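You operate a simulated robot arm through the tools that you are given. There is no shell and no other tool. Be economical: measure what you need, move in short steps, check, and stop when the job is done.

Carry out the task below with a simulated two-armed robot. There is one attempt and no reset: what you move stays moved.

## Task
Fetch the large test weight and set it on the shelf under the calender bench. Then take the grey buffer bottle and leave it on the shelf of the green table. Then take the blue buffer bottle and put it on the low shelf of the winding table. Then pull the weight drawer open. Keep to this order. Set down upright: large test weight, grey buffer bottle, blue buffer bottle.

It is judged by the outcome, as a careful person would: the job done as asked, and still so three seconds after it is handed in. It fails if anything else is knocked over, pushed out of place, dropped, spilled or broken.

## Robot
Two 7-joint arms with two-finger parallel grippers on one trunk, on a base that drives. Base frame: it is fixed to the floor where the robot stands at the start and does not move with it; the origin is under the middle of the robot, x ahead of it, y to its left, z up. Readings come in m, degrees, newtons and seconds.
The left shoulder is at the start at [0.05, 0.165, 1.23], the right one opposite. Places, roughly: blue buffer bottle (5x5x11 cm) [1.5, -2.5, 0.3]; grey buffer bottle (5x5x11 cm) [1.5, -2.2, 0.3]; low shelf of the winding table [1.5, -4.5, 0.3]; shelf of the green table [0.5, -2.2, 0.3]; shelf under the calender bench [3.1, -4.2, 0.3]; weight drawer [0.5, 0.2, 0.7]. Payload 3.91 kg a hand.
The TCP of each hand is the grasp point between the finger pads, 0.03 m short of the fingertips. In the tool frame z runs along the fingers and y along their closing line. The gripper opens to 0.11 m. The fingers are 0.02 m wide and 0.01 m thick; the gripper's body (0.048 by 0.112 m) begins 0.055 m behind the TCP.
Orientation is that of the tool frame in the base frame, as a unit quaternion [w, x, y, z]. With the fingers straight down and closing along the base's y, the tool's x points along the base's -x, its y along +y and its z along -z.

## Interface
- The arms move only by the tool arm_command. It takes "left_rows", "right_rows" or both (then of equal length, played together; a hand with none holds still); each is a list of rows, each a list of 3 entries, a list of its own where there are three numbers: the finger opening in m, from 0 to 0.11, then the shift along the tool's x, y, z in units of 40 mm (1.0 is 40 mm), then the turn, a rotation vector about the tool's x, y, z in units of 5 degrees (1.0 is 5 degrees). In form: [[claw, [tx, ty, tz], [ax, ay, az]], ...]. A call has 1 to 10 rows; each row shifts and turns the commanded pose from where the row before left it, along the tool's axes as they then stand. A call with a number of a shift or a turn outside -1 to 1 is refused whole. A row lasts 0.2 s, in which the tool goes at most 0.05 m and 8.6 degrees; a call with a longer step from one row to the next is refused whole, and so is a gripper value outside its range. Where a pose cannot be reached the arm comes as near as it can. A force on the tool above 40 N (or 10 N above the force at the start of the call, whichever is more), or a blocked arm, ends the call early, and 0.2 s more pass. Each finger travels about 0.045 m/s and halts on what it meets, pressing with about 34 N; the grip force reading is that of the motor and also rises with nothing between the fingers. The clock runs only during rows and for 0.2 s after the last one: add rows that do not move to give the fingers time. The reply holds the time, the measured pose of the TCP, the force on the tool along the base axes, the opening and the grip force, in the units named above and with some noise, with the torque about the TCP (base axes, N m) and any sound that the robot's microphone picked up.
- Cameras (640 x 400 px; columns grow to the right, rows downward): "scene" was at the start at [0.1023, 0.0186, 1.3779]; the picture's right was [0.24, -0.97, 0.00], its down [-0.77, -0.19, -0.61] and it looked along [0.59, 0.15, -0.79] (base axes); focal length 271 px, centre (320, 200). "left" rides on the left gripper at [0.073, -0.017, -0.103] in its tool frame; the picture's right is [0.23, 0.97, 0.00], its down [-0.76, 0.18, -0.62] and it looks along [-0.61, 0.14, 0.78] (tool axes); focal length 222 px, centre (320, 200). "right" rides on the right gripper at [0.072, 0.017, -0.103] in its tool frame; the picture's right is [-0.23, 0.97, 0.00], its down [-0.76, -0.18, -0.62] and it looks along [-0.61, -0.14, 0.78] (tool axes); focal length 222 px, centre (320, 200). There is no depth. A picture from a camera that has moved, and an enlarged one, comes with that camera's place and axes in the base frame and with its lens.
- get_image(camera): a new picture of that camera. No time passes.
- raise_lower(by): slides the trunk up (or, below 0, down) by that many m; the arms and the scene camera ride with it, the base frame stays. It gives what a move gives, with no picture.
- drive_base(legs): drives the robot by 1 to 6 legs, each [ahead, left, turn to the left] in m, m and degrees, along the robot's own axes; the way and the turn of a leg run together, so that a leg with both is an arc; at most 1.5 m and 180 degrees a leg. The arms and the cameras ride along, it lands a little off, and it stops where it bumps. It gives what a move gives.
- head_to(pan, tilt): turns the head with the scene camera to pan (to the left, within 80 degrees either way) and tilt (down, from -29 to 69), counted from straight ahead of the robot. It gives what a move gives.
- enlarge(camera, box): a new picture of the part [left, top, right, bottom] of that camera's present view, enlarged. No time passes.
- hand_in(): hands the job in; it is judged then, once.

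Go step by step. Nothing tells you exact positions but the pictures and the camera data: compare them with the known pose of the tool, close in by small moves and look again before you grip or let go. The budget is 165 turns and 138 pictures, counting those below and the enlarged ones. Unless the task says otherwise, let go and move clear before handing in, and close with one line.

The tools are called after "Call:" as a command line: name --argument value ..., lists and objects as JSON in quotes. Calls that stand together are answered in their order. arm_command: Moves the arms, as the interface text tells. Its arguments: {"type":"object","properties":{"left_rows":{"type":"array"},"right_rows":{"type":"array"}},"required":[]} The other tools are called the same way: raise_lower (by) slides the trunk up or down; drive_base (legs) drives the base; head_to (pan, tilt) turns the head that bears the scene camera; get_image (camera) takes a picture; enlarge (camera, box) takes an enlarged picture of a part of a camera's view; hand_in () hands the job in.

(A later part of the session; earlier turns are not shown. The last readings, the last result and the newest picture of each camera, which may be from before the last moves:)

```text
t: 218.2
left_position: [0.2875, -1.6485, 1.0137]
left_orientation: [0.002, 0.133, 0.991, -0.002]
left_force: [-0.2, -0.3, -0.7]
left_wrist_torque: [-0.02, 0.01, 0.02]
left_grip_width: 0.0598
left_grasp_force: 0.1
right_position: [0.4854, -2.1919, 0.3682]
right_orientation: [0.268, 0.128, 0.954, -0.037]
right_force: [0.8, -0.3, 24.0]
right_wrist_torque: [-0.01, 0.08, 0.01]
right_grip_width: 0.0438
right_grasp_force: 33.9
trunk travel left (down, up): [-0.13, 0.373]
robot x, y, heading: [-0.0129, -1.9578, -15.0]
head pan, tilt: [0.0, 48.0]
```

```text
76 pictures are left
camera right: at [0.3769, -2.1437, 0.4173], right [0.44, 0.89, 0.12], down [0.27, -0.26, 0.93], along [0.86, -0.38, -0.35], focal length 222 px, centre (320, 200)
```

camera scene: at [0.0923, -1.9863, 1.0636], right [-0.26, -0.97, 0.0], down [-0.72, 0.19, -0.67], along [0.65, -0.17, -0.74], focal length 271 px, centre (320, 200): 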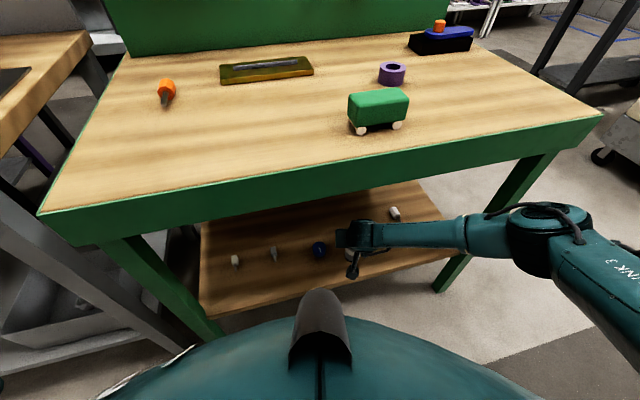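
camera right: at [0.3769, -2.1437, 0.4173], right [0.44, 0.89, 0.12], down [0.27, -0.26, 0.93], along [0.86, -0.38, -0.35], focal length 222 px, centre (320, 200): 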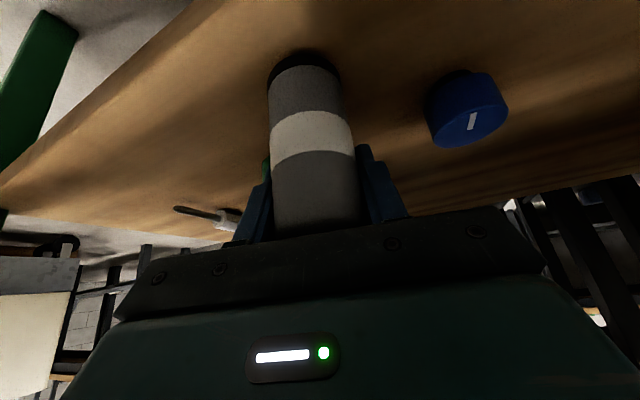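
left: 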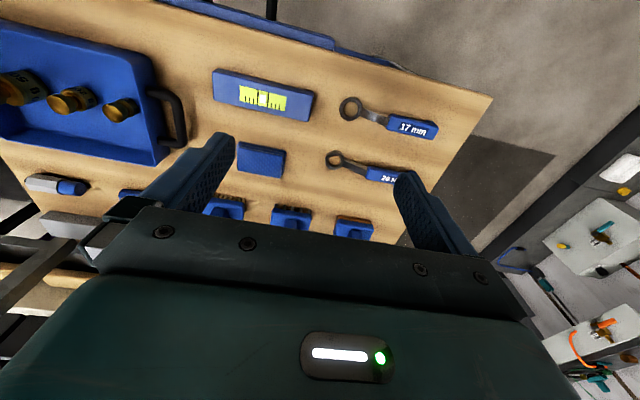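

Contact at about 24 N, so I'll ease off and release.

Call:
arm_command --right_rows '[[0.03, [-0.045, 0, -0.08], [0, 0, 0]], [0.03, [0, 0, 0], [0, 0, 0]]]'

Call:
arm_command --right_rows '[[0.046, [0, 0, 0], [0, 0, 0]], [0.055, [0, 0, 0], [0, 0, 0]], [0.068, [0, 0, 0], [0, 0, 0]], [0.075, [0, 0, 0], [0, 0, 0]], [0.075, [0, 0, 0], [0, 0, 0]]]'

Call:
get_image --camera "right"

```text
t: 218.8
left_position: [0.2898, -1.6491, 1.0131]
left_orientation: [0.002, 0.133, 0.991, 0.0]
left_force: [-0.6, -0.1, -0.4]
left_wrist_torque: [-0.04, -0.04, 0.0]
left_grip_width: 0.0602
left_grasp_force: 0.1
right_position: [0.4839, -2.1925, 0.367]
right_orientation: [0.265, 0.128, 0.955, -0.036]
right_force: [3.7, -1.0, 9.1]
right_wrist_torque: [-0.02, -0.36, 0.01]
right_grip_width: 0.0436
right_grasp_force: 34.1
trunk travel left (down, up): [-0.13, 0.373]
robot x, y, heading: [-0.0136, -1.9577, -15.0]
head pan, tilt: [0.0, 48.0]
```

```text
t: 220.0
left_position: [0.29, -1.6497, 1.0123]
left_orientation: [0.0, 0.133, 0.991, -0.001]
left_force: [-0.1, -0.2, 0.3]
left_wrist_torque: [-0.01, 0.01, -0.01]
left_grip_width: 0.0601
left_grasp_force: 0.0
right_position: [0.4842, -2.1921, 0.3687]
right_orientation: [0.266, 0.129, 0.955, -0.037]
right_force: [-0.9, -0.6, 0.2]
right_wrist_torque: [-0.04, 0.01, 0.0]
right_grip_width: 0.0751
right_grasp_force: 0.1
trunk travel left (down, up): [-0.13, 0.373]
robot x, y, heading: [-0.0136, -1.9592, -15.3]
head pan, tilt: [0.0, 48.0]
```

```text
75 pictures are left
camera right: at [0.3757, -2.1439, 0.4182], right [0.45, 0.89, 0.12], down [0.27, -0.26, 0.93], along [0.85, -0.38, -0.36], focal length 222 px, centre (320, 200)
```

right: 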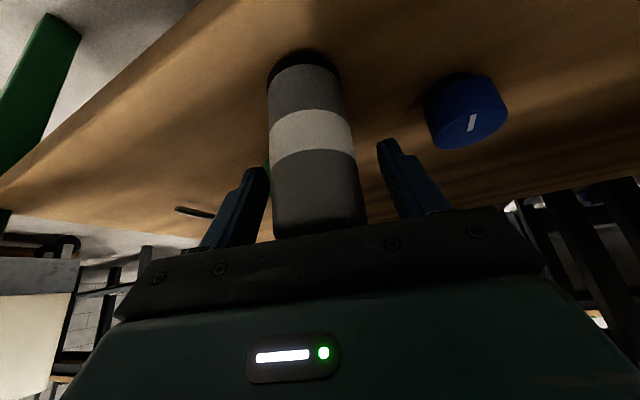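

It stands free. I'll back straight out along the hand's direction and check.

Call:
drive_base --legs '[[-0.12, 0, 0], [-0.3, 0, 0]]'

Call:
get_image --camera "scene"

```text
t: 222.9
left_position: [-0.1155, -1.54, 1.014]
left_orientation: [0.001, 0.132, 0.991, -0.001]
left_force: [0.5, -1.0, 0.0]
left_wrist_torque: [-0.01, 0.01, -0.02]
left_grip_width: 0.0599
left_grasp_force: 0.1
right_position: [0.0812, -2.0813, 0.3682]
right_orientation: [0.264, 0.126, 0.956, -0.036]
right_force: [0.1, 0.0, 0.4]
right_wrist_torque: [0.0, 0.02, 0.01]
right_grip_width: 0.075
right_grasp_force: 0.0
trunk travel left (down, up): [-0.13, 0.373]
robot x, y, heading: [-0.4167, -1.8506, -15.0]
head pan, tilt: [0.0, 48.0]
```

```text
74 pictures are left
camera scene: at [-0.3108, -1.8785, 1.0636], right [-0.26, -0.97, 0.0], down [-0.72, 0.19, -0.67], along [0.65, -0.17, -0.74], focal length 271 px, centre (320, 200)
```

scene: 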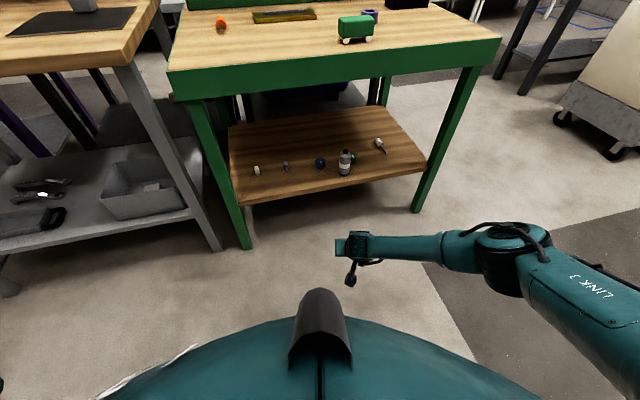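

The grey bottle stands upright on the green table's shelf. Now I'll drive back around to the aisle for the blue one.

Call:
drive_base --legs '[[0, 0, 15], [0, -1.48, 0], [1.2, 0, 0], [1.17, 0, 0], [0, 0, 165]]'

```text
t: 249.2
left_position: [1.6006, -3.7426, 1.0139]
left_orientation: [-0.001, 0.99, -0.143, -0.001]
left_force: [0.1, -0.1, 0.3]
left_wrist_torque: [-0.02, 0.03, 0.01]
left_grip_width: 0.0599
left_grasp_force: 0.0
right_position: [1.4164, -3.196, 0.3684]
right_orientation: [-0.039, 0.954, -0.137, -0.264]
right_force: [0.2, 0.1, 0.6]
right_wrist_torque: [0.05, -0.02, -0.03]
right_grip_width: 0.0752
right_grasp_force: 0.1
trunk travel left (down, up): [-0.13, 0.373]
robot x, y, heading: [1.9086, -3.4384, 163.7]
head pan, tilt: [0.0, 48.0]
```

I'm in the aisle and will line up in front of the blue bottle, with less yaw because the table leg is close to it.

Call:
drive_base --legs '[[-0.259, -0.0758, 0], [0.216, -0.739, 0], [0, 0, 8.3]]'

Call:
get_image --camera "scene"

Call:
get_image --camera "right"

```text
t: 255.5
left_position: [1.9208, -2.9995, 1.014]
left_orientation: [-0.001, 0.997, -0.074, -0.001]
left_force: [-0.5, 1.6, -0.3]
left_wrist_torque: [0.01, -0.01, 0.0]
left_grip_width: 0.0601
left_grasp_force: 0.1
right_position: [1.6644, -2.4823, 0.3675]
right_orientation: [-0.02, 0.961, -0.072, -0.267]
right_force: [-0.5, 1.3, 0.6]
right_wrist_torque: [0.03, 0.04, -0.01]
right_grip_width: 0.0748
right_grasp_force: 0.1
trunk travel left (down, up): [-0.13, 0.373]
robot x, y, heading: [2.1861, -2.6564, 171.8]
head pan, tilt: [0.0, 48.0]
```

```text
73 pictures are left
camera scene: at [2.0781, -2.6398, 1.0636], right [0.14, 0.99, 0.0], down [0.74, -0.11, -0.67], along [-0.66, 0.1, -0.74], focal length 271 px, centre (320, 200)
```

scene: 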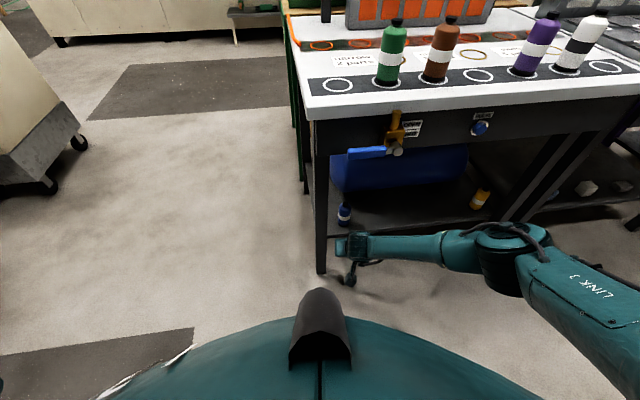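

```text
72 pictures are left
camera right: at [1.7741, -2.5156, 0.4181], right [-0.34, -0.93, 0.12], down [-0.3, 0.22, 0.93], along [-0.89, 0.28, -0.36], focal length 222 px, centre (320, 200)
```

right: 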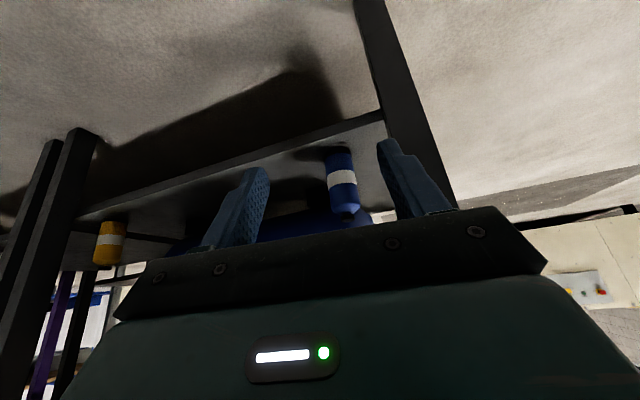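

The table leg (inner face y≈-2.525) is close on the bottle's left. I'll yaw the hand itself about 20° left so the gripper body trails away from the leg while the elbow stays back.

Call:
arm_command --right_rows '[[0.07, [0, 0, 0], [-0.518, 0, -0.855]], [0.07, [0, 0, 0], [-0.518, 0, -0.855]], [0.07, [0, 0, 0], [-0.518, 0, -0.855]], [0.07, [0, 0, 0], [-0.518, 0, -0.855]], [0.07, [0, 0, 0], [0, 0, 0]]]'

Call:
get_image --camera "scene"

Call:
get_image --camera "right"

```text
t: 256.7
left_position: [1.9204, -2.9997, 1.0142]
left_orientation: [-0.001, 0.997, -0.074, -0.001]
left_force: [-0.2, -0.4, 0.1]
left_wrist_torque: [0.02, -0.02, 0.0]
left_grip_width: 0.0598
left_grasp_force: 0.0
right_position: [1.6646, -2.4822, 0.3674]
right_orientation: [0.026, 0.959, 0.097, -0.265]
right_force: [0.7, -0.1, 0.0]
right_wrist_torque: [0.0, -0.03, 0.01]
right_grip_width: 0.0702
right_grasp_force: 0.1
trunk travel left (down, up): [-0.13, 0.373]
robot x, y, heading: [2.1831, -2.6575, 171.8]
head pan, tilt: [0.0, 48.0]
```

```text
71 pictures are left
camera scene: at [2.0781, -2.6398, 1.0636], right [0.14, 0.99, 0.0], down [0.74, -0.11, -0.67], along [-0.66, 0.1, -0.74], focal length 271 px, centre (320, 200)
```

scene: 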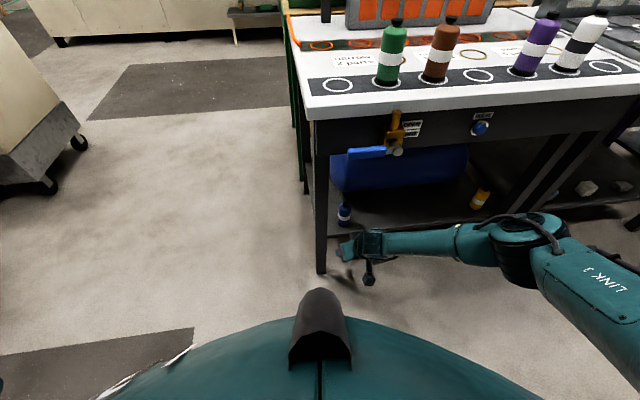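

```text
70 pictures are left
camera right: at [1.7791, -2.4745, 0.4184], right [0.0, -0.99, 0.12], down [-0.36, 0.11, 0.93], along [-0.93, -0.05, -0.36], focal length 222 px, centre (320, 200)
```

right: 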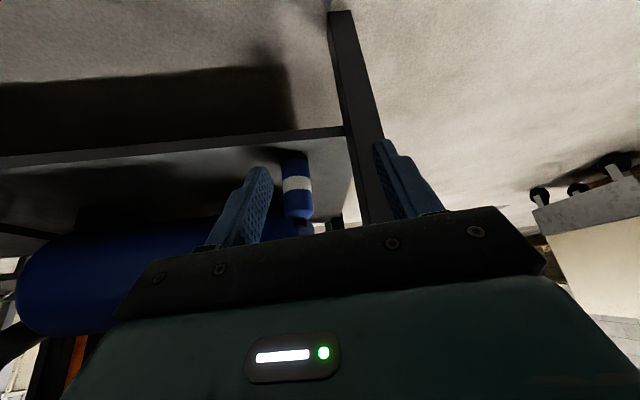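

The bottle is confirmed at (1.467, -2.457). I'll lower the hand and shift to the approach line.

Call:
arm_command --right_rows '[[0.075, [0.335, 0, 0.552], [0, 0, 0]], [0.075, [0.335, 0, 0.552], [0, 0, 0]], [0.075, [0.335, 0, 0.552], [0, 0, 0]], [0.075, [0, 0, 0], [0, 0, 0]]]'

Call:
drive_base --legs '[[0.0764, -0.0395, 0]]'

Call:
get_image --camera "right"

Call:
enlarge --camera "scene" --box '[240, 100, 560, 300]'

```text
t: 257.7
left_position: [1.9199, -3.0003, 1.0135]
left_orientation: [-0.001, 0.997, -0.074, 0.0]
left_force: [0.3, -0.4, 0.2]
left_wrist_torque: [0.0, 0.0, 0.0]
left_grip_width: 0.06
left_grasp_force: 0.1
right_position: [1.6648, -2.485, 0.2961]
right_orientation: [0.027, 0.958, 0.097, -0.267]
right_force: [-0.1, 0.6, 0.1]
right_wrist_torque: [0.01, 0.0, 0.02]
right_grip_width: 0.0751
right_grasp_force: 0.1
right hand out of reach, approached as far as the arm can: row 3
trunk travel left (down, up): [-0.13, 0.373]
robot x, y, heading: [2.1842, -2.6552, 171.8]
head pan, tilt: [0.0, 48.0]
```

```text
t: 258.8
left_position: [1.8514, -2.9479, 1.0134]
left_orientation: [-0.001, 0.997, -0.076, -0.001]
left_force: [-0.1, 0.1, -0.9]
left_wrist_torque: [-0.01, 0.02, -0.01]
left_grip_width: 0.0601
left_grasp_force: 0.1
right_position: [1.5964, -2.4337, 0.2962]
right_orientation: [0.025, 0.959, 0.096, -0.266]
right_force: [-0.5, -0.2, -0.1]
right_wrist_torque: [0.02, -0.01, -0.01]
right_grip_width: 0.0749
right_grasp_force: 0.0
trunk travel left (down, up): [-0.13, 0.373]
robot x, y, heading: [2.1158, -2.6083, 171.3]
head pan, tilt: [0.0, 48.0]
```

```text
69 pictures are left
camera right: at [1.711, -2.4261, 0.3467], right [0.0, -0.99, 0.12], down [-0.36, 0.11, 0.93], along [-0.93, -0.04, -0.36], focal length 222 px, centre (320, 200)
```

right: 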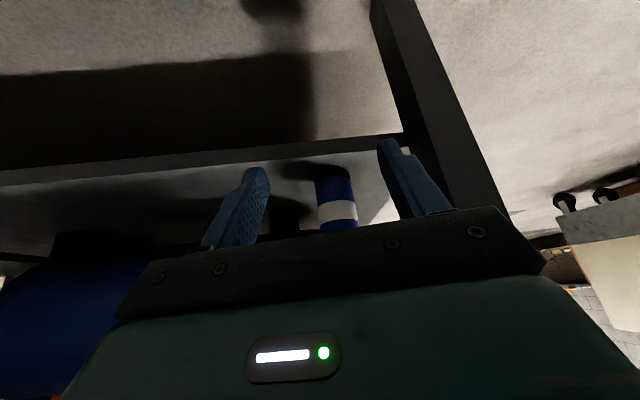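

```text
2.00 times, centred on (400, 200) of scene
camera zoom: at [2.0093, -2.5898, 1.0636], right [0.15, 0.99, 0.0], down [0.74, -0.11, -0.67], along [-0.66, 0.1, -0.74], focal length 542 px, centre (160, 200)
```

zoom: 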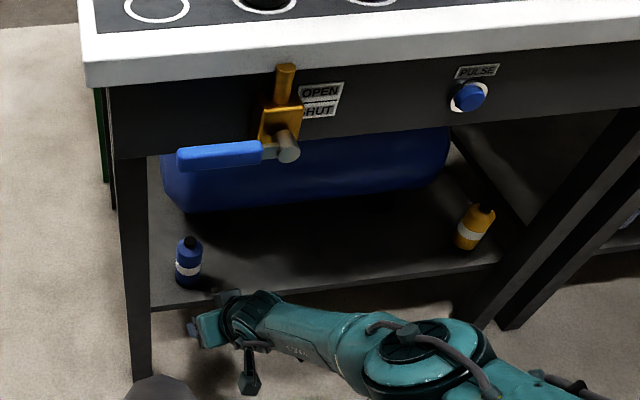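

The approach line is set, so I'll narrow the fingers a bit to clear the leg and creep in 10 cm.

Call:
arm_command --right_rows '[[0.066, [0, 0, 0], [0, 0, 0]], [0.066, [0, 0, 0], [0, 0, 0]]]'

Call:
drive_base --legs '[[0.048, 0.0165, 0], [0.043, 0.0148, 0]]'

Call:
get_image --camera "right"

Call:
enlarge --camera "scene" --box '[200, 100, 520, 300]'

```text
t: 259.4
left_position: [1.8516, -2.9489, 1.0131]
left_orientation: [-0.001, 0.997, -0.075, -0.001]
left_force: [0.0, 0.5, 0.1]
left_wrist_torque: [0.0, -0.02, 0.01]
left_grip_width: 0.0598
left_grasp_force: 0.1
right_position: [1.596, -2.4341, 0.2962]
right_orientation: [0.026, 0.959, 0.096, -0.267]
right_force: [-0.5, -0.8, 0.3]
right_wrist_torque: [0.01, -0.04, -0.01]
right_grip_width: 0.0658
right_grasp_force: 0.0
trunk travel left (down, up): [-0.13, 0.373]
robot x, y, heading: [2.1176, -2.6099, 171.7]
head pan, tilt: [0.0, 48.0]
```

```text
t: 260.9
left_position: [1.7564, -2.9654, 1.0142]
left_orientation: [0.0, 0.997, -0.075, -0.001]
left_force: [-0.9, -0.7, 0.3]
left_wrist_torque: [0.0, -0.02, -0.02]
left_grip_width: 0.0601
left_grasp_force: 0.0
right_position: [1.5012, -2.4516, 0.2951]
right_orientation: [0.026, 0.959, 0.096, -0.265]
right_force: [0.1, -0.2, 0.1]
right_wrist_torque: [0.01, -0.02, -0.01]
right_grip_width: 0.0659
right_grasp_force: 0.1
trunk travel left (down, up): [-0.13, 0.373]
robot x, y, heading: [2.0194, -2.6231, 171.6]
head pan, tilt: [0.0, 48.0]
```

```text
67 pictures are left
camera right: at [1.6161, -2.4435, 0.3467], right [0.0, -0.99, 0.12], down [-0.36, 0.11, 0.93], along [-0.93, -0.04, -0.36], focal length 222 px, centre (320, 200)
```

right: 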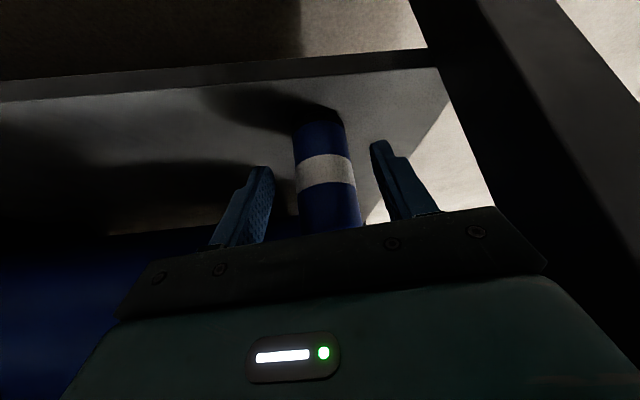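

```text
2.00 times, centred on (360, 200) of scene
camera zoom: at [1.9143, -2.6073, 1.0636], right [0.15, 0.99, 0.0], down [0.74, -0.11, -0.67], along [-0.66, 0.1, -0.74], focal length 542 px, centre (240, 200)
```

zoom: 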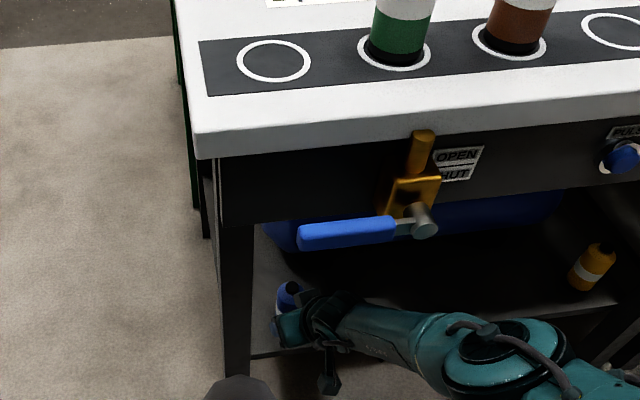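

The bottle is centred with about 4 cm to go, and the gripper clears both the leg and the lever. I'll make the final creep.

Call:
drive_base --legs '[[0.0395, 0.0145, 0]]'

Call:
get_image --camera "right"

```text
t: 261.8
left_position: [1.7149, -2.9739, 1.014]
left_orientation: [-0.001, 0.997, -0.074, -0.001]
left_force: [-0.2, -0.7, 0.0]
left_wrist_torque: [0.0, -0.02, 0.0]
left_grip_width: 0.0605
left_grasp_force: 0.0
right_position: [1.4594, -2.459, 0.2966]
right_orientation: [0.026, 0.959, 0.096, -0.267]
right_force: [0.0, 0.0, 0.1]
right_wrist_torque: [0.02, 0.0, -0.01]
right_grip_width: 0.0661
right_grasp_force: 0.0
trunk travel left (down, up): [-0.13, 0.373]
robot x, y, heading: [1.9815, -2.6266, 171.4]
head pan, tilt: [0.0, 48.0]
```

```text
65 pictures are left
camera right: at [1.575, -2.4516, 0.3467], right [0.0, -0.99, 0.12], down [-0.36, 0.11, 0.93], along [-0.93, -0.04, -0.36], focal length 222 px, centre (320, 200)
```

right: 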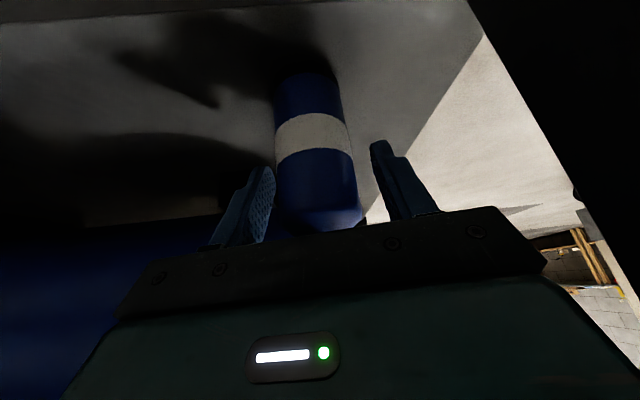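

The bottle is between the pads; closing now.

Call:
arm_command --right_rows '[[0.066, [0, -0.07, 0], [0, 0, 0]], [0.055, [0, 0, 0], [0, 0, 0]], [0.045, [0, 0, 0], [0, 0, 0]], [0.035, [0, 0, 0], [0, 0, 0]], [0.03, [0, 0, 0], [0, 0, 0]], [0.03, [0, 0, 0], [0, 0, 0]]]'

Call:
arm_command --right_rows '[[0.03, [-0.13, 0, -0.21], [0, 0, 0]], [0.03, [-0.26, 0, -0.43], [0, 0, 0]], [0.03, [-0.26, 0, -0.43], [0, 0, 0]], [0.03, [0, 0, 0], [0, 0, 0]]]'

Call:
get_image --camera "right"

```text
t: 263.1
left_position: [1.7151, -2.9745, 1.0134]
left_orientation: [-0.001, 0.997, -0.075, -0.001]
left_force: [0.3, 0.2, 0.8]
left_wrist_torque: [0.01, 0.0, 0.01]
left_grip_width: 0.0601
left_grasp_force: 0.0
right_position: [1.4592, -2.456, 0.2962]
right_orientation: [0.026, 0.959, 0.096, -0.267]
right_force: [0.0, -1.0, -0.1]
right_wrist_torque: [-0.09, -0.01, -0.02]
right_grip_width: 0.0438
right_grasp_force: 34.0
trunk travel left (down, up): [-0.13, 0.373]
robot x, y, heading: [1.9791, -2.6338, 171.7]
head pan, tilt: [0.0, 48.0]
```

```text
t: 264.1
left_position: [1.7164, -2.9744, 1.0143]
left_orientation: [0.0, 0.997, -0.075, 0.0]
left_force: [0.5, -0.4, -0.5]
left_wrist_torque: [-0.02, 0.01, -0.02]
left_grip_width: 0.0599
left_grasp_force: 0.1
right_position: [1.4554, -2.4626, 0.3349]
right_orientation: [0.026, 0.959, 0.096, -0.266]
right_force: [-0.6, 0.5, -1.1]
right_wrist_torque: [-0.01, 0.01, -0.04]
right_grip_width: 0.0435
right_grasp_force: 34.4
right hand out of reach, approached as far as the arm can: row 1, 2
trunk travel left (down, up): [-0.13, 0.373]
robot x, y, heading: [1.9803, -2.6299, 171.7]
head pan, tilt: [0.0, 48.0]
```

```text
64 pictures are left
camera right: at [1.5701, -2.4547, 0.3868], right [0.0, -0.99, 0.12], down [-0.36, 0.11, 0.93], along [-0.93, -0.04, -0.36], focal length 222 px, centre (320, 200)
```

right: 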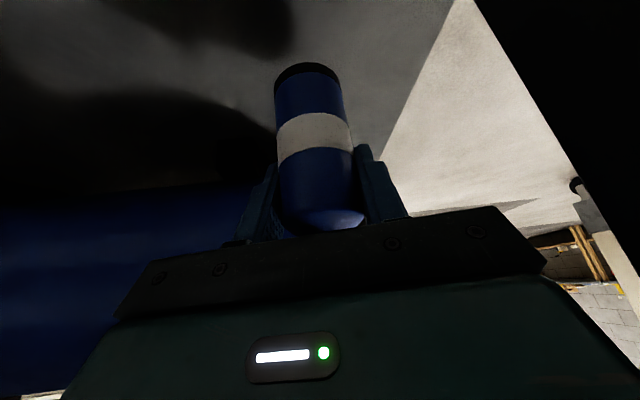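

The blue bottle is lifted. I'll back out along the same line and straighten the hand's yaw.

Call:
drive_base --legs '[[-0.135, -0.048, 0], [-0.12, 0, 0]]'

Call:
arm_command --right_rows '[[0.03, [0, 0, 0], [0.518, 0, 0.855]], [0.03, [0, 0, 0], [0.518, 0, 0.855]], [0.03, [0, 0, 0], [0.518, 0, 0.855]], [0.03, [0, 0, 0], [0.518, 0, 0.855]], [0.03, [0, 0, 0], [0, 0, 0]]]'

Call:
get_image --camera "right"

Call:
get_image --camera "scene"

```text
t: 266.3
left_position: [1.9751, -2.9649, 1.0139]
left_orientation: [0.0, 0.997, -0.075, -0.001]
left_force: [0.3, -1.0, 0.1]
left_wrist_torque: [-0.01, 0.03, 0.01]
left_grip_width: 0.0598
left_grasp_force: 0.1
right_position: [1.7145, -2.4524, 0.3367]
right_orientation: [0.026, 0.959, 0.097, -0.267]
right_force: [1.9, -0.5, -1.1]
right_wrist_torque: [0.0, 0.03, -0.04]
right_grip_width: 0.0434
right_grasp_force: 34.2
trunk travel left (down, up): [-0.13, 0.373]
robot x, y, heading: [2.2404, -2.6232, 171.5]
head pan, tilt: [0.0, 48.0]
```

```text
t: 267.5
left_position: [1.9744, -2.9641, 1.013]
left_orientation: [0.0, 0.997, -0.075, 0.0]
left_force: [-0.7, -0.9, -0.1]
left_wrist_torque: [0.01, 0.02, -0.02]
left_grip_width: 0.0598
left_grasp_force: 0.1
right_position: [1.7141, -2.451, 0.3366]
right_orientation: [-0.022, 0.961, -0.073, -0.267]
right_force: [-0.6, 0.4, -0.9]
right_wrist_torque: [0.01, -0.02, 0.02]
right_grip_width: 0.0438
right_grasp_force: 34.0
trunk travel left (down, up): [-0.13, 0.373]
robot x, y, heading: [2.2394, -2.6197, 171.4]
head pan, tilt: [0.0, 48.0]
```

```text
63 pictures are left
camera right: at [1.8245, -2.4848, 0.3868], right [-0.34, -0.93, 0.12], down [-0.3, 0.22, 0.93], along [-0.89, 0.28, -0.36], focal length 222 px, centre (320, 200)
```

right: 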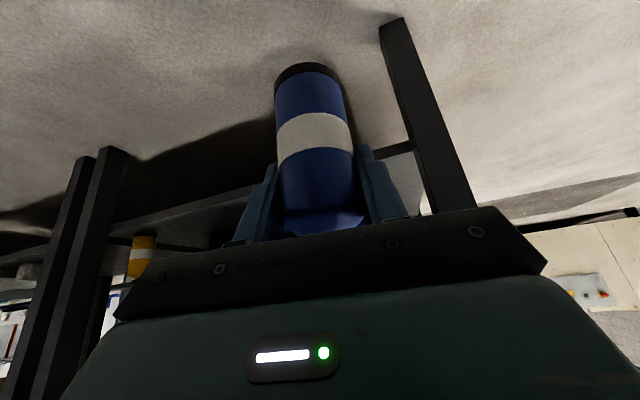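

```text
62 pictures are left
camera scene: at [2.1326, -2.6054, 1.0636], right [0.15, 0.99, 0.0], down [0.74, -0.11, -0.67], along [-0.66, 0.1, -0.74], focal length 271 px, centre (320, 200)
```

scene: 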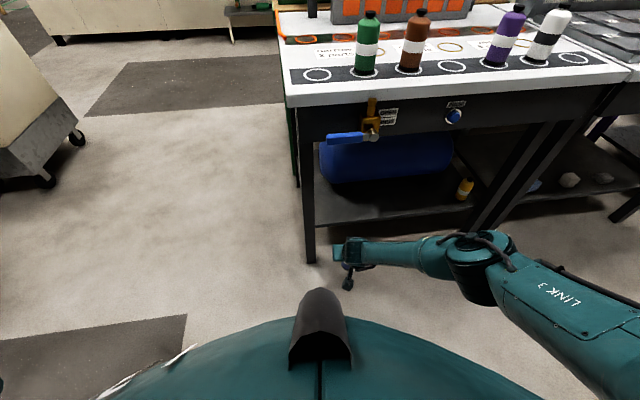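

The blue bottle is held well. I'll strafe along the aisle to face the winding table.

Call:
drive_base --legs '[[-0.14, 0.763, 0], [-0.14, 0.763, 0]]'

Call:
get_image --camera "scene"

Call:
get_image --camera "right"

```text
t: 275.4
left_position: [2.0461, -4.5051, 1.0134]
left_orientation: [0.0, 0.997, -0.071, -0.001]
left_force: [0.5, 0.9, -0.1]
left_wrist_torque: [-0.02, -0.01, -0.01]
left_grip_width: 0.0601
left_grasp_force: 0.1
right_position: [1.7809, -3.9946, 0.3367]
right_orientation: [-0.02, 0.961, -0.069, -0.268]
right_force: [-0.8, -0.5, -1.5]
right_wrist_torque: [0.02, 0.01, 0.0]
right_grip_width: 0.0436
right_grasp_force: 33.7
trunk travel left (down, up): [-0.13, 0.373]
robot x, y, heading: [2.3093, -4.1593, 172.1]
head pan, tilt: [0.0, 48.0]
```

```text
61 pictures are left
camera scene: at [2.201, -4.1447, 1.0636], right [0.14, 0.99, 0.0], down [0.74, -0.1, -0.67], along [-0.66, 0.09, -0.74], focal length 271 px, centre (320, 200)
```

scene: 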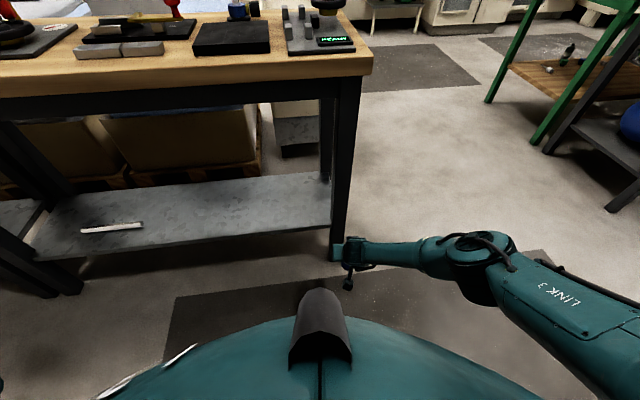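

```text
60 pictures are left
camera right: at [1.8923, -4.0258, 0.3869], right [-0.33, -0.94, 0.12], down [-0.3, 0.22, 0.93], along [-0.89, 0.27, -0.36], focal length 222 px, centre (320, 200)
```

right: 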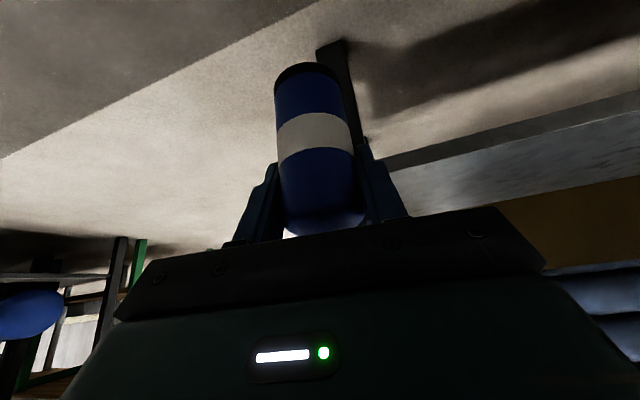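

The low shelf is mostly clear (z≈0.27, front edge x≈1.62), with only a ruler near y -4.8. I'll aim for (1.53, -4.45), raise for clearance and line up at heading 165°.

Call:
raise_lower --by 0.08

Call:
drive_base --legs '[[-0.047, 0.5185, 0], [0, 0, -7]]'

Call:
get_image --camera "scene"

Call:
get_image --camera "right"

```text
t: 276.6
left_position: [2.0451, -4.5041, 1.0935]
left_orientation: [-0.001, 0.997, -0.072, 0.0]
left_force: [0.1, 0.3, -0.2]
left_wrist_torque: [-0.01, 0.02, 0.04]
left_grip_width: 0.06
left_grasp_force: 0.0
right_position: [1.7819, -3.9946, 0.4163]
right_orientation: [-0.021, 0.961, -0.069, -0.268]
right_force: [0.0, -0.3, -0.2]
right_wrist_torque: [-0.03, 0.0, 0.02]
right_grip_width: 0.0435
right_grasp_force: 34.6
trunk travel left (down, up): [-0.21, 0.293]
robot x, y, heading: [2.311, -4.1593, 171.6]
head pan, tilt: [0.0, 48.0]
```

```text
t: 280.2
left_position: [1.9797, -4.9842, 1.0938]
left_orientation: [0.0, 0.991, -0.132, -0.001]
left_force: [0.3, 1.1, -0.7]
left_wrist_torque: [-0.03, -0.02, -0.03]
left_grip_width: 0.0598
left_grasp_force: 0.1
right_position: [1.7824, -4.4434, 0.4167]
right_orientation: [-0.036, 0.955, -0.127, -0.265]
right_force: [-0.5, 0.1, -1.7]
right_wrist_torque: [0.03, -0.02, -0.04]
right_grip_width: 0.0433
right_grasp_force: 34.4
trunk travel left (down, up): [-0.21, 0.293]
robot x, y, heading: [2.2811, -4.6762, 164.9]
head pan, tilt: [0.0, 48.0]
```

```text
59 pictures are left
camera scene: at [2.1789, -4.6447, 1.1436], right [0.26, 0.97, 0.0], down [0.72, -0.19, -0.67], along [-0.65, 0.17, -0.74], focal length 271 px, centre (320, 200)
```

scene: 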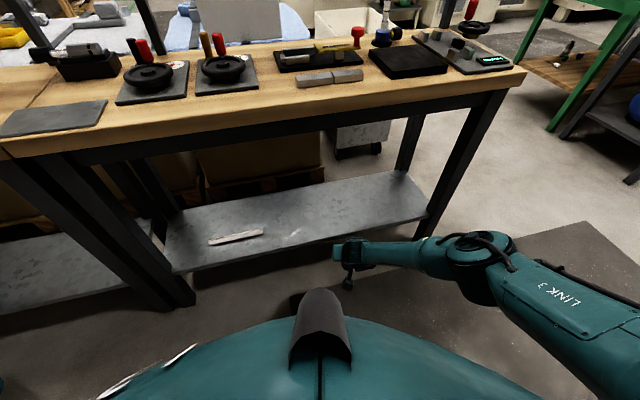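

```text
58 pictures are left
camera right: at [1.8867, -4.4898, 0.4668], right [-0.44, -0.89, 0.12], down [-0.27, 0.26, 0.93], along [-0.85, 0.38, -0.36], focal length 222 px, centre (320, 200)
```

right: 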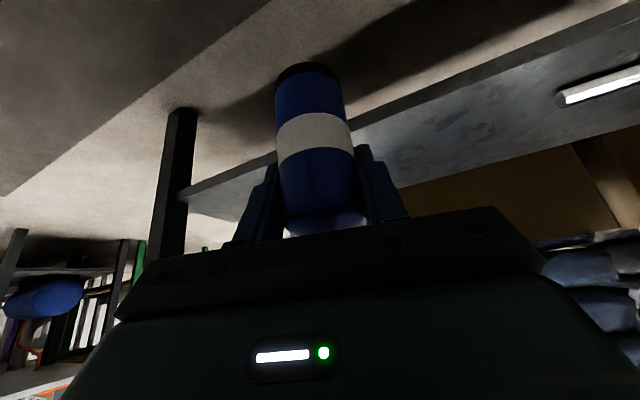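

The path is clear, so I'll slide in over the shelf.

Call:
drive_base --legs '[[0.145, 0.039, 0], [0.097, 0.026, 0]]'

Call:
get_image --camera "scene"

Call:
get_image --camera "right"

```text
t: 282.3
left_position: [1.7292, -4.9829, 1.0942]
left_orientation: [0.0, 0.991, -0.131, 0.0]
left_force: [-0.7, -0.5, 0.5]
left_wrist_torque: [-0.01, 0.02, 0.0]
left_grip_width: 0.0599
left_grasp_force: 0.2
right_position: [1.5295, -4.4445, 0.416]
right_orientation: [-0.035, 0.955, -0.126, -0.265]
right_force: [0.0, 1.0, -0.6]
right_wrist_torque: [-0.01, 0.01, 0.0]
right_grip_width: 0.0436
right_grasp_force: 34.1
trunk travel left (down, up): [-0.21, 0.293]
robot x, y, heading: [2.0317, -4.6709, 165.4]
head pan, tilt: [0.0, 48.0]
```

```text
57 pictures are left
camera scene: at [1.9267, -4.6445, 1.1436], right [0.26, 0.97, 0.0], down [0.72, -0.19, -0.67], along [-0.65, 0.17, -0.74], focal length 271 px, centre (320, 200)
```

scene: 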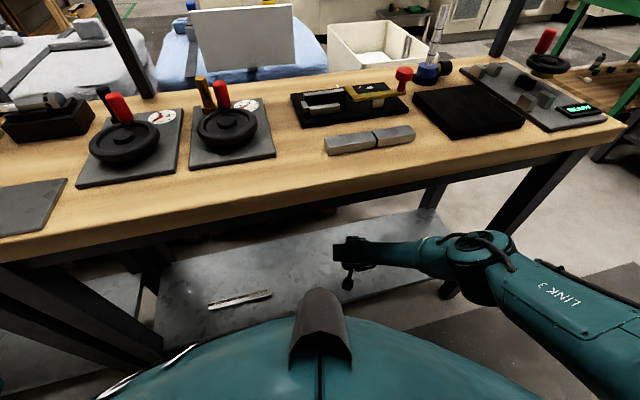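

```text
56 pictures are left
camera right: at [1.6345, -4.4898, 0.4668], right [-0.44, -0.89, 0.12], down [-0.27, 0.26, 0.93], along [-0.85, 0.38, -0.36], focal length 222 px, centre (320, 200)
```

right: 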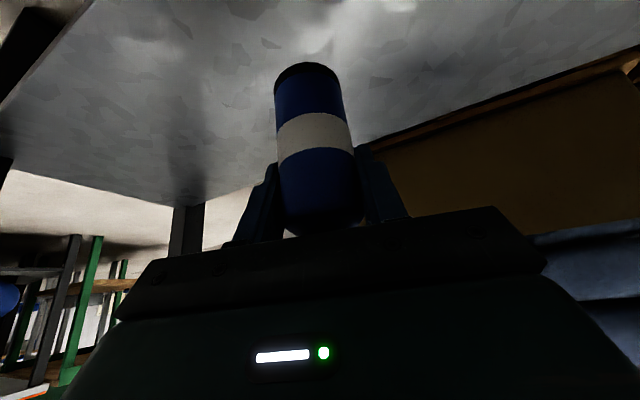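

The bottle is over the middle of the free shelf. I'll lower it in steps.

Call:
arm_command --right_rows '[[0.03, [0.2, 0, 0.33], [0, 0, 0]], [0.03, [0.2, 0, 0.33], [0, 0, 0]], [0.03, [0, 0, 0], [0, 0, 0]]]'

Call:
arm_command --right_rows '[[0.03, [0.07, 0, 0.128], [0, 0, 0]], [0.03, [0.07, 0, 0.128], [0, 0, 0]], [0.03, [0.07, 0, 0.128], [0, 0, 0]], [0.03, [0, 0, 0], [0, 0, 0]]]'

Call:
get_image --camera "right"

```text
t: 283.1
left_position: [1.7299, -4.9822, 1.0931]
left_orientation: [0.0, 0.991, -0.131, -0.001]
left_force: [-1.1, -0.2, -0.3]
left_wrist_torque: [0.0, -0.01, -0.05]
left_grip_width: 0.06
left_grasp_force: 0.2
right_position: [1.5298, -4.445, 0.385]
right_orientation: [-0.036, 0.955, -0.128, -0.266]
right_force: [0.1, 0.3, -0.2]
right_wrist_torque: [0.01, 0.0, 0.0]
right_grip_width: 0.0434
right_grasp_force: 33.9
trunk travel left (down, up): [-0.21, 0.293]
robot x, y, heading: [2.0269, -4.6723, 164.9]
head pan, tilt: [0.0, 48.0]
```

```text
t: 284.1
left_position: [1.7303, -4.9839, 1.093]
left_orientation: [0.0, 0.991, -0.131, 0.0]
left_force: [0.1, 0.2, 0.2]
left_wrist_torque: [-0.02, 0.03, 0.01]
left_grip_width: 0.0601
left_grasp_force: 0.1
right_position: [1.5328, -4.4432, 0.3812]
right_orientation: [-0.035, 0.955, -0.126, -0.265]
right_force: [0.6, -0.5, -1.4]
right_wrist_torque: [0.03, 0.01, 0.04]
right_grip_width: 0.0435
right_grasp_force: 33.8
right hand out of reach, approached as far as the arm can: row 1, 2, 3
trunk travel left (down, up): [-0.21, 0.293]
robot x, y, heading: [2.0333, -4.6753, 165.4]
head pan, tilt: [0.0, 48.0]
```

```text
55 pictures are left
camera right: at [1.6382, -4.4883, 0.4302], right [-0.44, -0.89, 0.12], down [-0.27, 0.26, 0.93], along [-0.85, 0.38, -0.36], focal length 222 px, centre (320, 200)
```

right: 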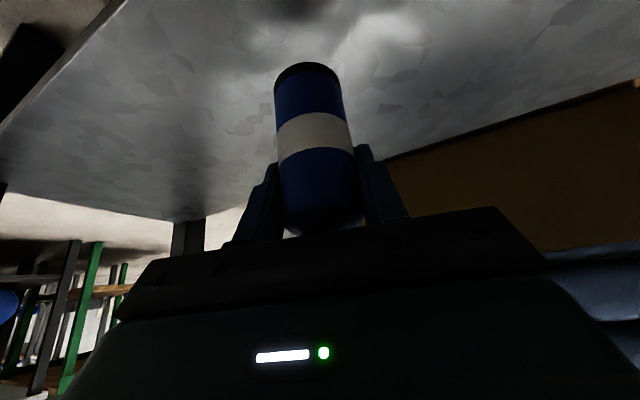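

The arm is at its downward limit here, so I'll lower with the trunk instead, in small steps.

Call:
raise_lower --by -0.02

Call:
get_image --camera "right"

```text
t: 284.8
left_position: [1.7294, -4.9831, 1.0736]
left_orientation: [0.0, 0.991, -0.132, 0.0]
left_force: [-0.7, -0.9, 1.0]
left_wrist_torque: [0.01, 0.02, 0.01]
left_grip_width: 0.06
left_grasp_force: 0.2
right_position: [1.533, -4.4447, 0.3601]
right_orientation: [-0.036, 0.955, -0.126, -0.265]
right_force: [-0.1, -0.4, -1.7]
right_wrist_torque: [0.03, -0.02, -0.01]
right_grip_width: 0.0437
right_grasp_force: 33.9
trunk travel left (down, up): [-0.19, 0.313]
robot x, y, heading: [2.0312, -4.6742, 165.2]
head pan, tilt: [0.0, 48.0]
```

```text
54 pictures are left
camera right: at [1.6382, -4.4884, 0.4102], right [-0.44, -0.89, 0.12], down [-0.27, 0.26, 0.93], along [-0.85, 0.38, -0.36], focal length 222 px, centre (320, 200)
```

right: 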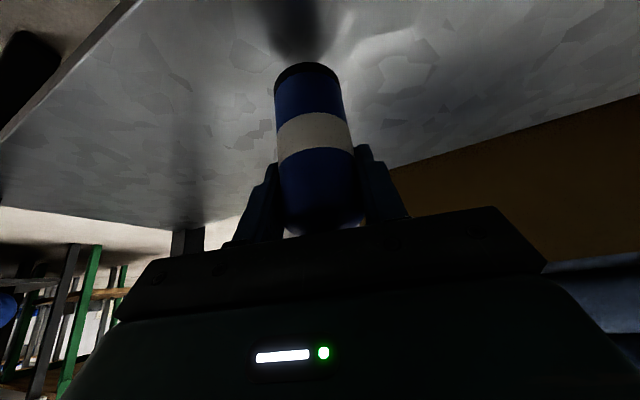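

A gap is still visible, so I'll keep lowering by 1 cm at a time.

Call:
raise_lower --by -0.01

Call:
get_image --camera "right"

```text
t: 285.4
left_position: [1.7289, -4.9834, 1.0656]
left_orientation: [-0.001, 0.991, -0.131, 0.0]
left_force: [-0.2, -0.6, -1.1]
left_wrist_torque: [0.0, -0.02, 0.0]
left_grip_width: 0.0601
left_grasp_force: 0.0
right_position: [1.5323, -4.4434, 0.35]
right_orientation: [-0.036, 0.955, -0.126, -0.265]
right_force: [-0.1, 0.2, -1.2]
right_wrist_torque: [0.0, -0.04, 0.0]
right_grip_width: 0.0432
right_grasp_force: 34.0
trunk travel left (down, up): [-0.18, 0.323]
robot x, y, heading: [2.0288, -4.6701, 165.2]
head pan, tilt: [0.0, 48.0]
```

```text
53 pictures are left
camera right: at [1.6382, -4.4883, 0.4002], right [-0.44, -0.89, 0.12], down [-0.27, 0.26, 0.93], along [-0.85, 0.38, -0.36], focal length 222 px, centre (320, 200)
```

right: 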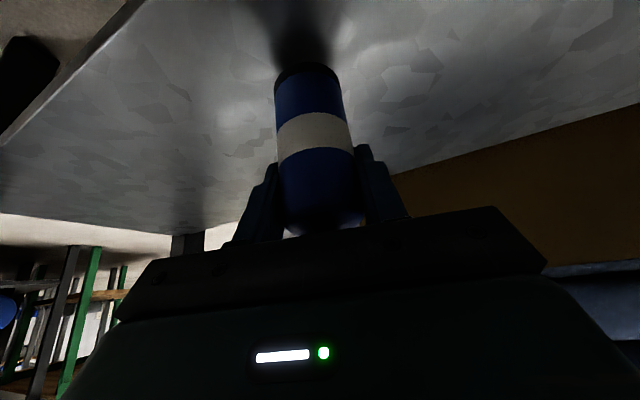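

Call:
raise_lower --by -0.006

Call:
raise_lower --by -0.005

Call:
get_image --camera "right"

```text
t: 285.9
left_position: [1.729, -4.9834, 1.058]
left_orientation: [0.0, 0.991, -0.131, -0.001]
left_force: [0.0, -0.3, 0.3]
left_wrist_torque: [0.01, 0.0, -0.01]
left_grip_width: 0.0599
left_grasp_force: 0.0
right_position: [1.5331, -4.4424, 0.344]
right_orientation: [-0.036, 0.955, -0.127, -0.265]
right_force: [-1.4, 1.1, -1.2]
right_wrist_torque: [0.0, 0.01, -0.01]
right_grip_width: 0.0435
right_grasp_force: 34.0
trunk travel left (down, up): [-0.174, 0.329]
robot x, y, heading: [2.0327, -4.6707, 165.1]
head pan, tilt: [0.0, 48.0]
```

```text
t: 286.5
left_position: [1.7287, -4.983, 1.0536]
left_orientation: [0.001, 0.991, -0.131, 0.0]
left_force: [0.0, -0.8, 0.2]
left_wrist_torque: [0.02, -0.02, 0.01]
left_grip_width: 0.0599
left_grasp_force: 0.1
right_position: [1.5336, -4.4426, 0.3393]
right_orientation: [-0.035, 0.955, -0.126, -0.266]
right_force: [-0.1, -1.0, -1.2]
right_wrist_torque: [-0.01, -0.01, -0.03]
right_grip_width: 0.0435
right_grasp_force: 34.1
trunk travel left (down, up): [-0.169, 0.334]
robot x, y, heading: [2.031, -4.6694, 165.2]
head pan, tilt: [0.0, 48.0]
```

```text
52 pictures are left
camera right: at [1.6382, -4.4883, 0.3892], right [-0.44, -0.89, 0.12], down [-0.27, 0.26, 0.93], along [-0.85, 0.38, -0.36], focal length 222 px, centre (320, 200)
```

right: 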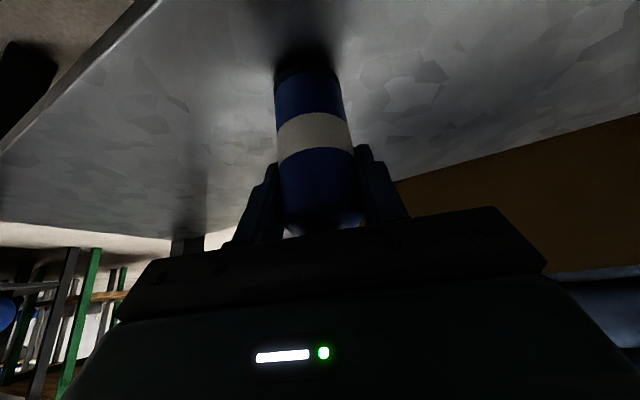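

The contact shadow is tightening, so I'll continue in small steps.

Call:
raise_lower --by -0.005

Call:
raise_lower --by -0.004

Call:
get_image --camera "right"

```text
t: 287.0
left_position: [1.7308, -4.9835, 1.0475]
left_orientation: [0.0, 0.991, -0.131, -0.001]
left_force: [0.3, 0.9, 0.3]
left_wrist_torque: [0.02, 0.0, 0.01]
left_grip_width: 0.06
left_grasp_force: 0.1
right_position: [1.532, -4.4428, 0.3365]
right_orientation: [-0.036, 0.955, -0.125, -0.268]
right_force: [5.7, -0.1, 19.9]
right_wrist_torque: [-0.3, -0.46, 0.07]
right_grip_width: 0.0435
right_grasp_force: 33.8
trunk travel left (down, up): [-0.164, 0.339]
robot x, y, heading: [2.0355, -4.6762, 165.3]
head pan, tilt: [0.0, 48.0]
```

```text
t: 287.5
left_position: [1.7309, -4.9846, 1.0451]
left_orientation: [-0.001, 0.991, -0.132, -0.002]
left_force: [-0.5, -1.4, 0.5]
left_wrist_torque: [-0.02, -0.01, 0.01]
left_grip_width: 0.0597
left_grasp_force: 0.1
right_position: [1.531, -4.4429, 0.3338]
right_orientation: [-0.037, 0.954, -0.126, -0.269]
right_force: [-2.4, 0.9, 23.3]
right_wrist_torque: [-0.08, 0.41, -0.02]
right_grip_width: 0.0434
right_grasp_force: 34.3
trunk travel left (down, up): [-0.16, 0.343]
robot x, y, heading: [2.0289, -4.6719, 165.2]
head pan, tilt: [0.0, 48.0]
```

```text
51 pictures are left
camera right: at [1.6363, -4.4879, 0.3825], right [-0.44, -0.89, 0.12], down [-0.27, 0.25, 0.93], along [-0.86, 0.38, -0.35], focal length 222 px, centre (320, 200)
```

right: 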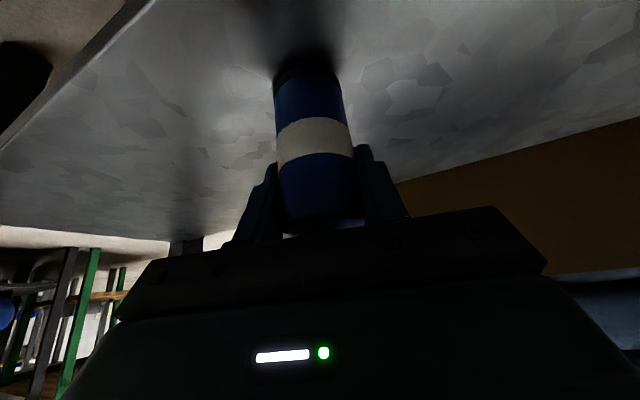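

It is in contact now. I'll ease up and release.

Call:
raise_lower --by 0.006

Call:
arm_command --right_rows '[[0.046, [0, 0, 0], [0, 0, 0]], [0.055, [0, 0, 0], [0, 0, 0]], [0.068, [0, 0, 0], [0, 0, 0]], [0.075, [0, 0, 0], [0, 0, 0]], [0.075, [0, 0, 0], [0, 0, 0]]]'

Call:
get_image --camera "right"

```text
t: 288.1
left_position: [1.7297, -4.983, 1.0506]
left_orientation: [-0.001, 0.991, -0.131, -0.001]
left_force: [0.5, -0.8, 0.2]
left_wrist_torque: [0.01, 0.01, 0.01]
left_grip_width: 0.0597
left_grasp_force: 0.0
right_position: [1.5356, -4.4433, 0.3335]
right_orientation: [-0.037, 0.955, -0.126, -0.264]
right_force: [-0.7, 0.5, -0.8]
right_wrist_torque: [0.0, 0.04, -0.01]
right_grip_width: 0.0437
right_grasp_force: 34.2
trunk travel left (down, up): [-0.166, 0.337]
robot x, y, heading: [2.0299, -4.6705, 165.1]
head pan, tilt: [0.0, 48.0]
```

```text
t: 289.3
left_position: [1.7297, -4.9837, 1.0504]
left_orientation: [-0.001, 0.991, -0.131, -0.001]
left_force: [-0.6, -0.4, -0.9]
left_wrist_torque: [-0.01, 0.0, 0.01]
left_grip_width: 0.0601
left_grasp_force: 0.1
right_position: [1.5315, -4.4436, 0.3344]
right_orientation: [-0.035, 0.955, -0.126, -0.266]
right_force: [0.3, 0.6, 0.6]
right_wrist_torque: [0.0, -0.03, 0.03]
right_grip_width: 0.0749
right_grasp_force: 0.0
trunk travel left (down, up): [-0.166, 0.337]
robot x, y, heading: [2.03, -4.6735, 165.0]
head pan, tilt: [0.0, 48.0]
```

```text
50 pictures are left
camera right: at [1.6381, -4.4884, 0.3863], right [-0.44, -0.89, 0.12], down [-0.27, 0.26, 0.93], along [-0.85, 0.38, -0.36], focal length 222 px, centre (320, 200)
```

right: 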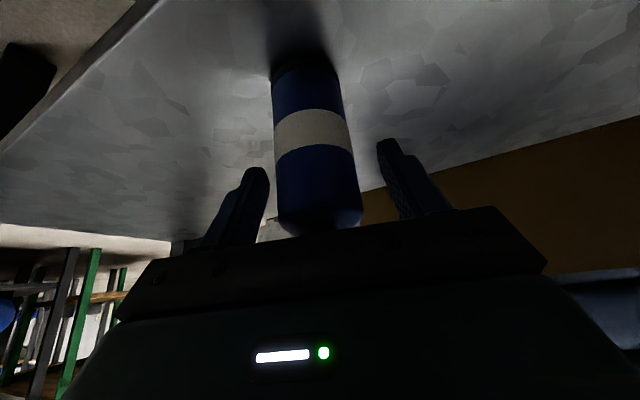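

The bottle is free and standing. I'll back straight out and check.

Call:
drive_base --legs '[[-0.12, 0, 0], [-0.17, 0, 0]]'

Call:
get_image --camera "scene"

```text
t: 291.6
left_position: [2.0034, -5.0565, 1.0497]
left_orientation: [0.0, 0.991, -0.133, -0.001]
left_force: [-0.3, -0.3, -0.1]
left_wrist_torque: [0.0, -0.02, -0.01]
left_grip_width: 0.0603
left_grasp_force: 0.0
right_position: [1.808, -4.5167, 0.3361]
right_orientation: [-0.037, 0.955, -0.128, -0.266]
right_force: [0.0, 0.2, 0.6]
right_wrist_torque: [-0.01, -0.01, -0.03]
right_grip_width: 0.0749
right_grasp_force: 0.1
trunk travel left (down, up): [-0.166, 0.337]
robot x, y, heading: [2.3035, -4.7463, 164.9]
head pan, tilt: [0.0, 48.0]
```

```text
49 pictures are left
camera scene: at [2.2021, -4.7182, 1.0997], right [0.26, 0.97, 0.0], down [0.72, -0.19, -0.67], along [-0.65, 0.17, -0.74], focal length 271 px, centre (320, 200)
```

scene: 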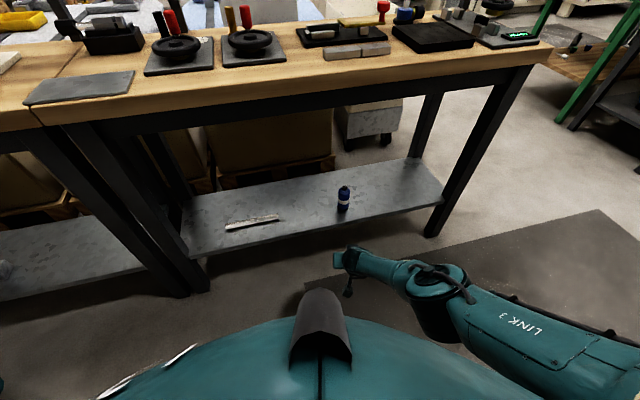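

All three items are set down upright. Now to the drawer: I'll return along the known lane to the starting table.

Call:
drive_base --legs '[[0, 0, 15.1], [0, -1.4, 0], [0.35, 0, 0], [0, 0, -180]]'

Call:
raise_lower --by 0.28

```text
t: 308.6
left_position: [2.1951, -2.9786, 1.0499]
left_orientation: [0.0, 0.017, 1.0, 0.0]
left_force: [-0.1, -0.6, 0.3]
left_wrist_torque: [0.02, 0.02, -0.01]
left_grip_width: 0.0599
left_grasp_force: 0.1
right_position: [2.5095, -3.4599, 0.3362]
right_orientation: [0.269, 0.016, 0.963, -0.006]
right_force: [-0.8, -0.6, 0.9]
right_wrist_torque: [-0.01, 0.01, 0.02]
right_grip_width: 0.075
right_grasp_force: 0.0
trunk travel left (down, up): [-0.166, 0.337]
robot x, y, heading: [1.9719, -3.3493, -1.7]
head pan, tilt: [0.0, 48.0]
```

```text
t: 311.5
left_position: [2.1941, -2.9791, 1.3298]
left_orientation: [0.0, 0.017, 1.0, 0.0]
left_force: [-0.2, 0.0, 0.3]
left_wrist_torque: [-0.01, -0.02, 0.01]
left_grip_width: 0.0604
left_grasp_force: 0.1
right_position: [2.51, -3.4592, 0.6159]
right_orientation: [0.269, 0.016, 0.963, -0.006]
right_force: [-0.4, -0.1, 0.1]
right_wrist_torque: [0.02, 0.02, -0.03]
right_grip_width: 0.0749
right_grasp_force: 0.1
trunk travel left (down, up): [-0.446, 0.057]
robot x, y, heading: [1.9726, -3.349, -2.1]
head pan, tilt: [0.0, 48.0]
```

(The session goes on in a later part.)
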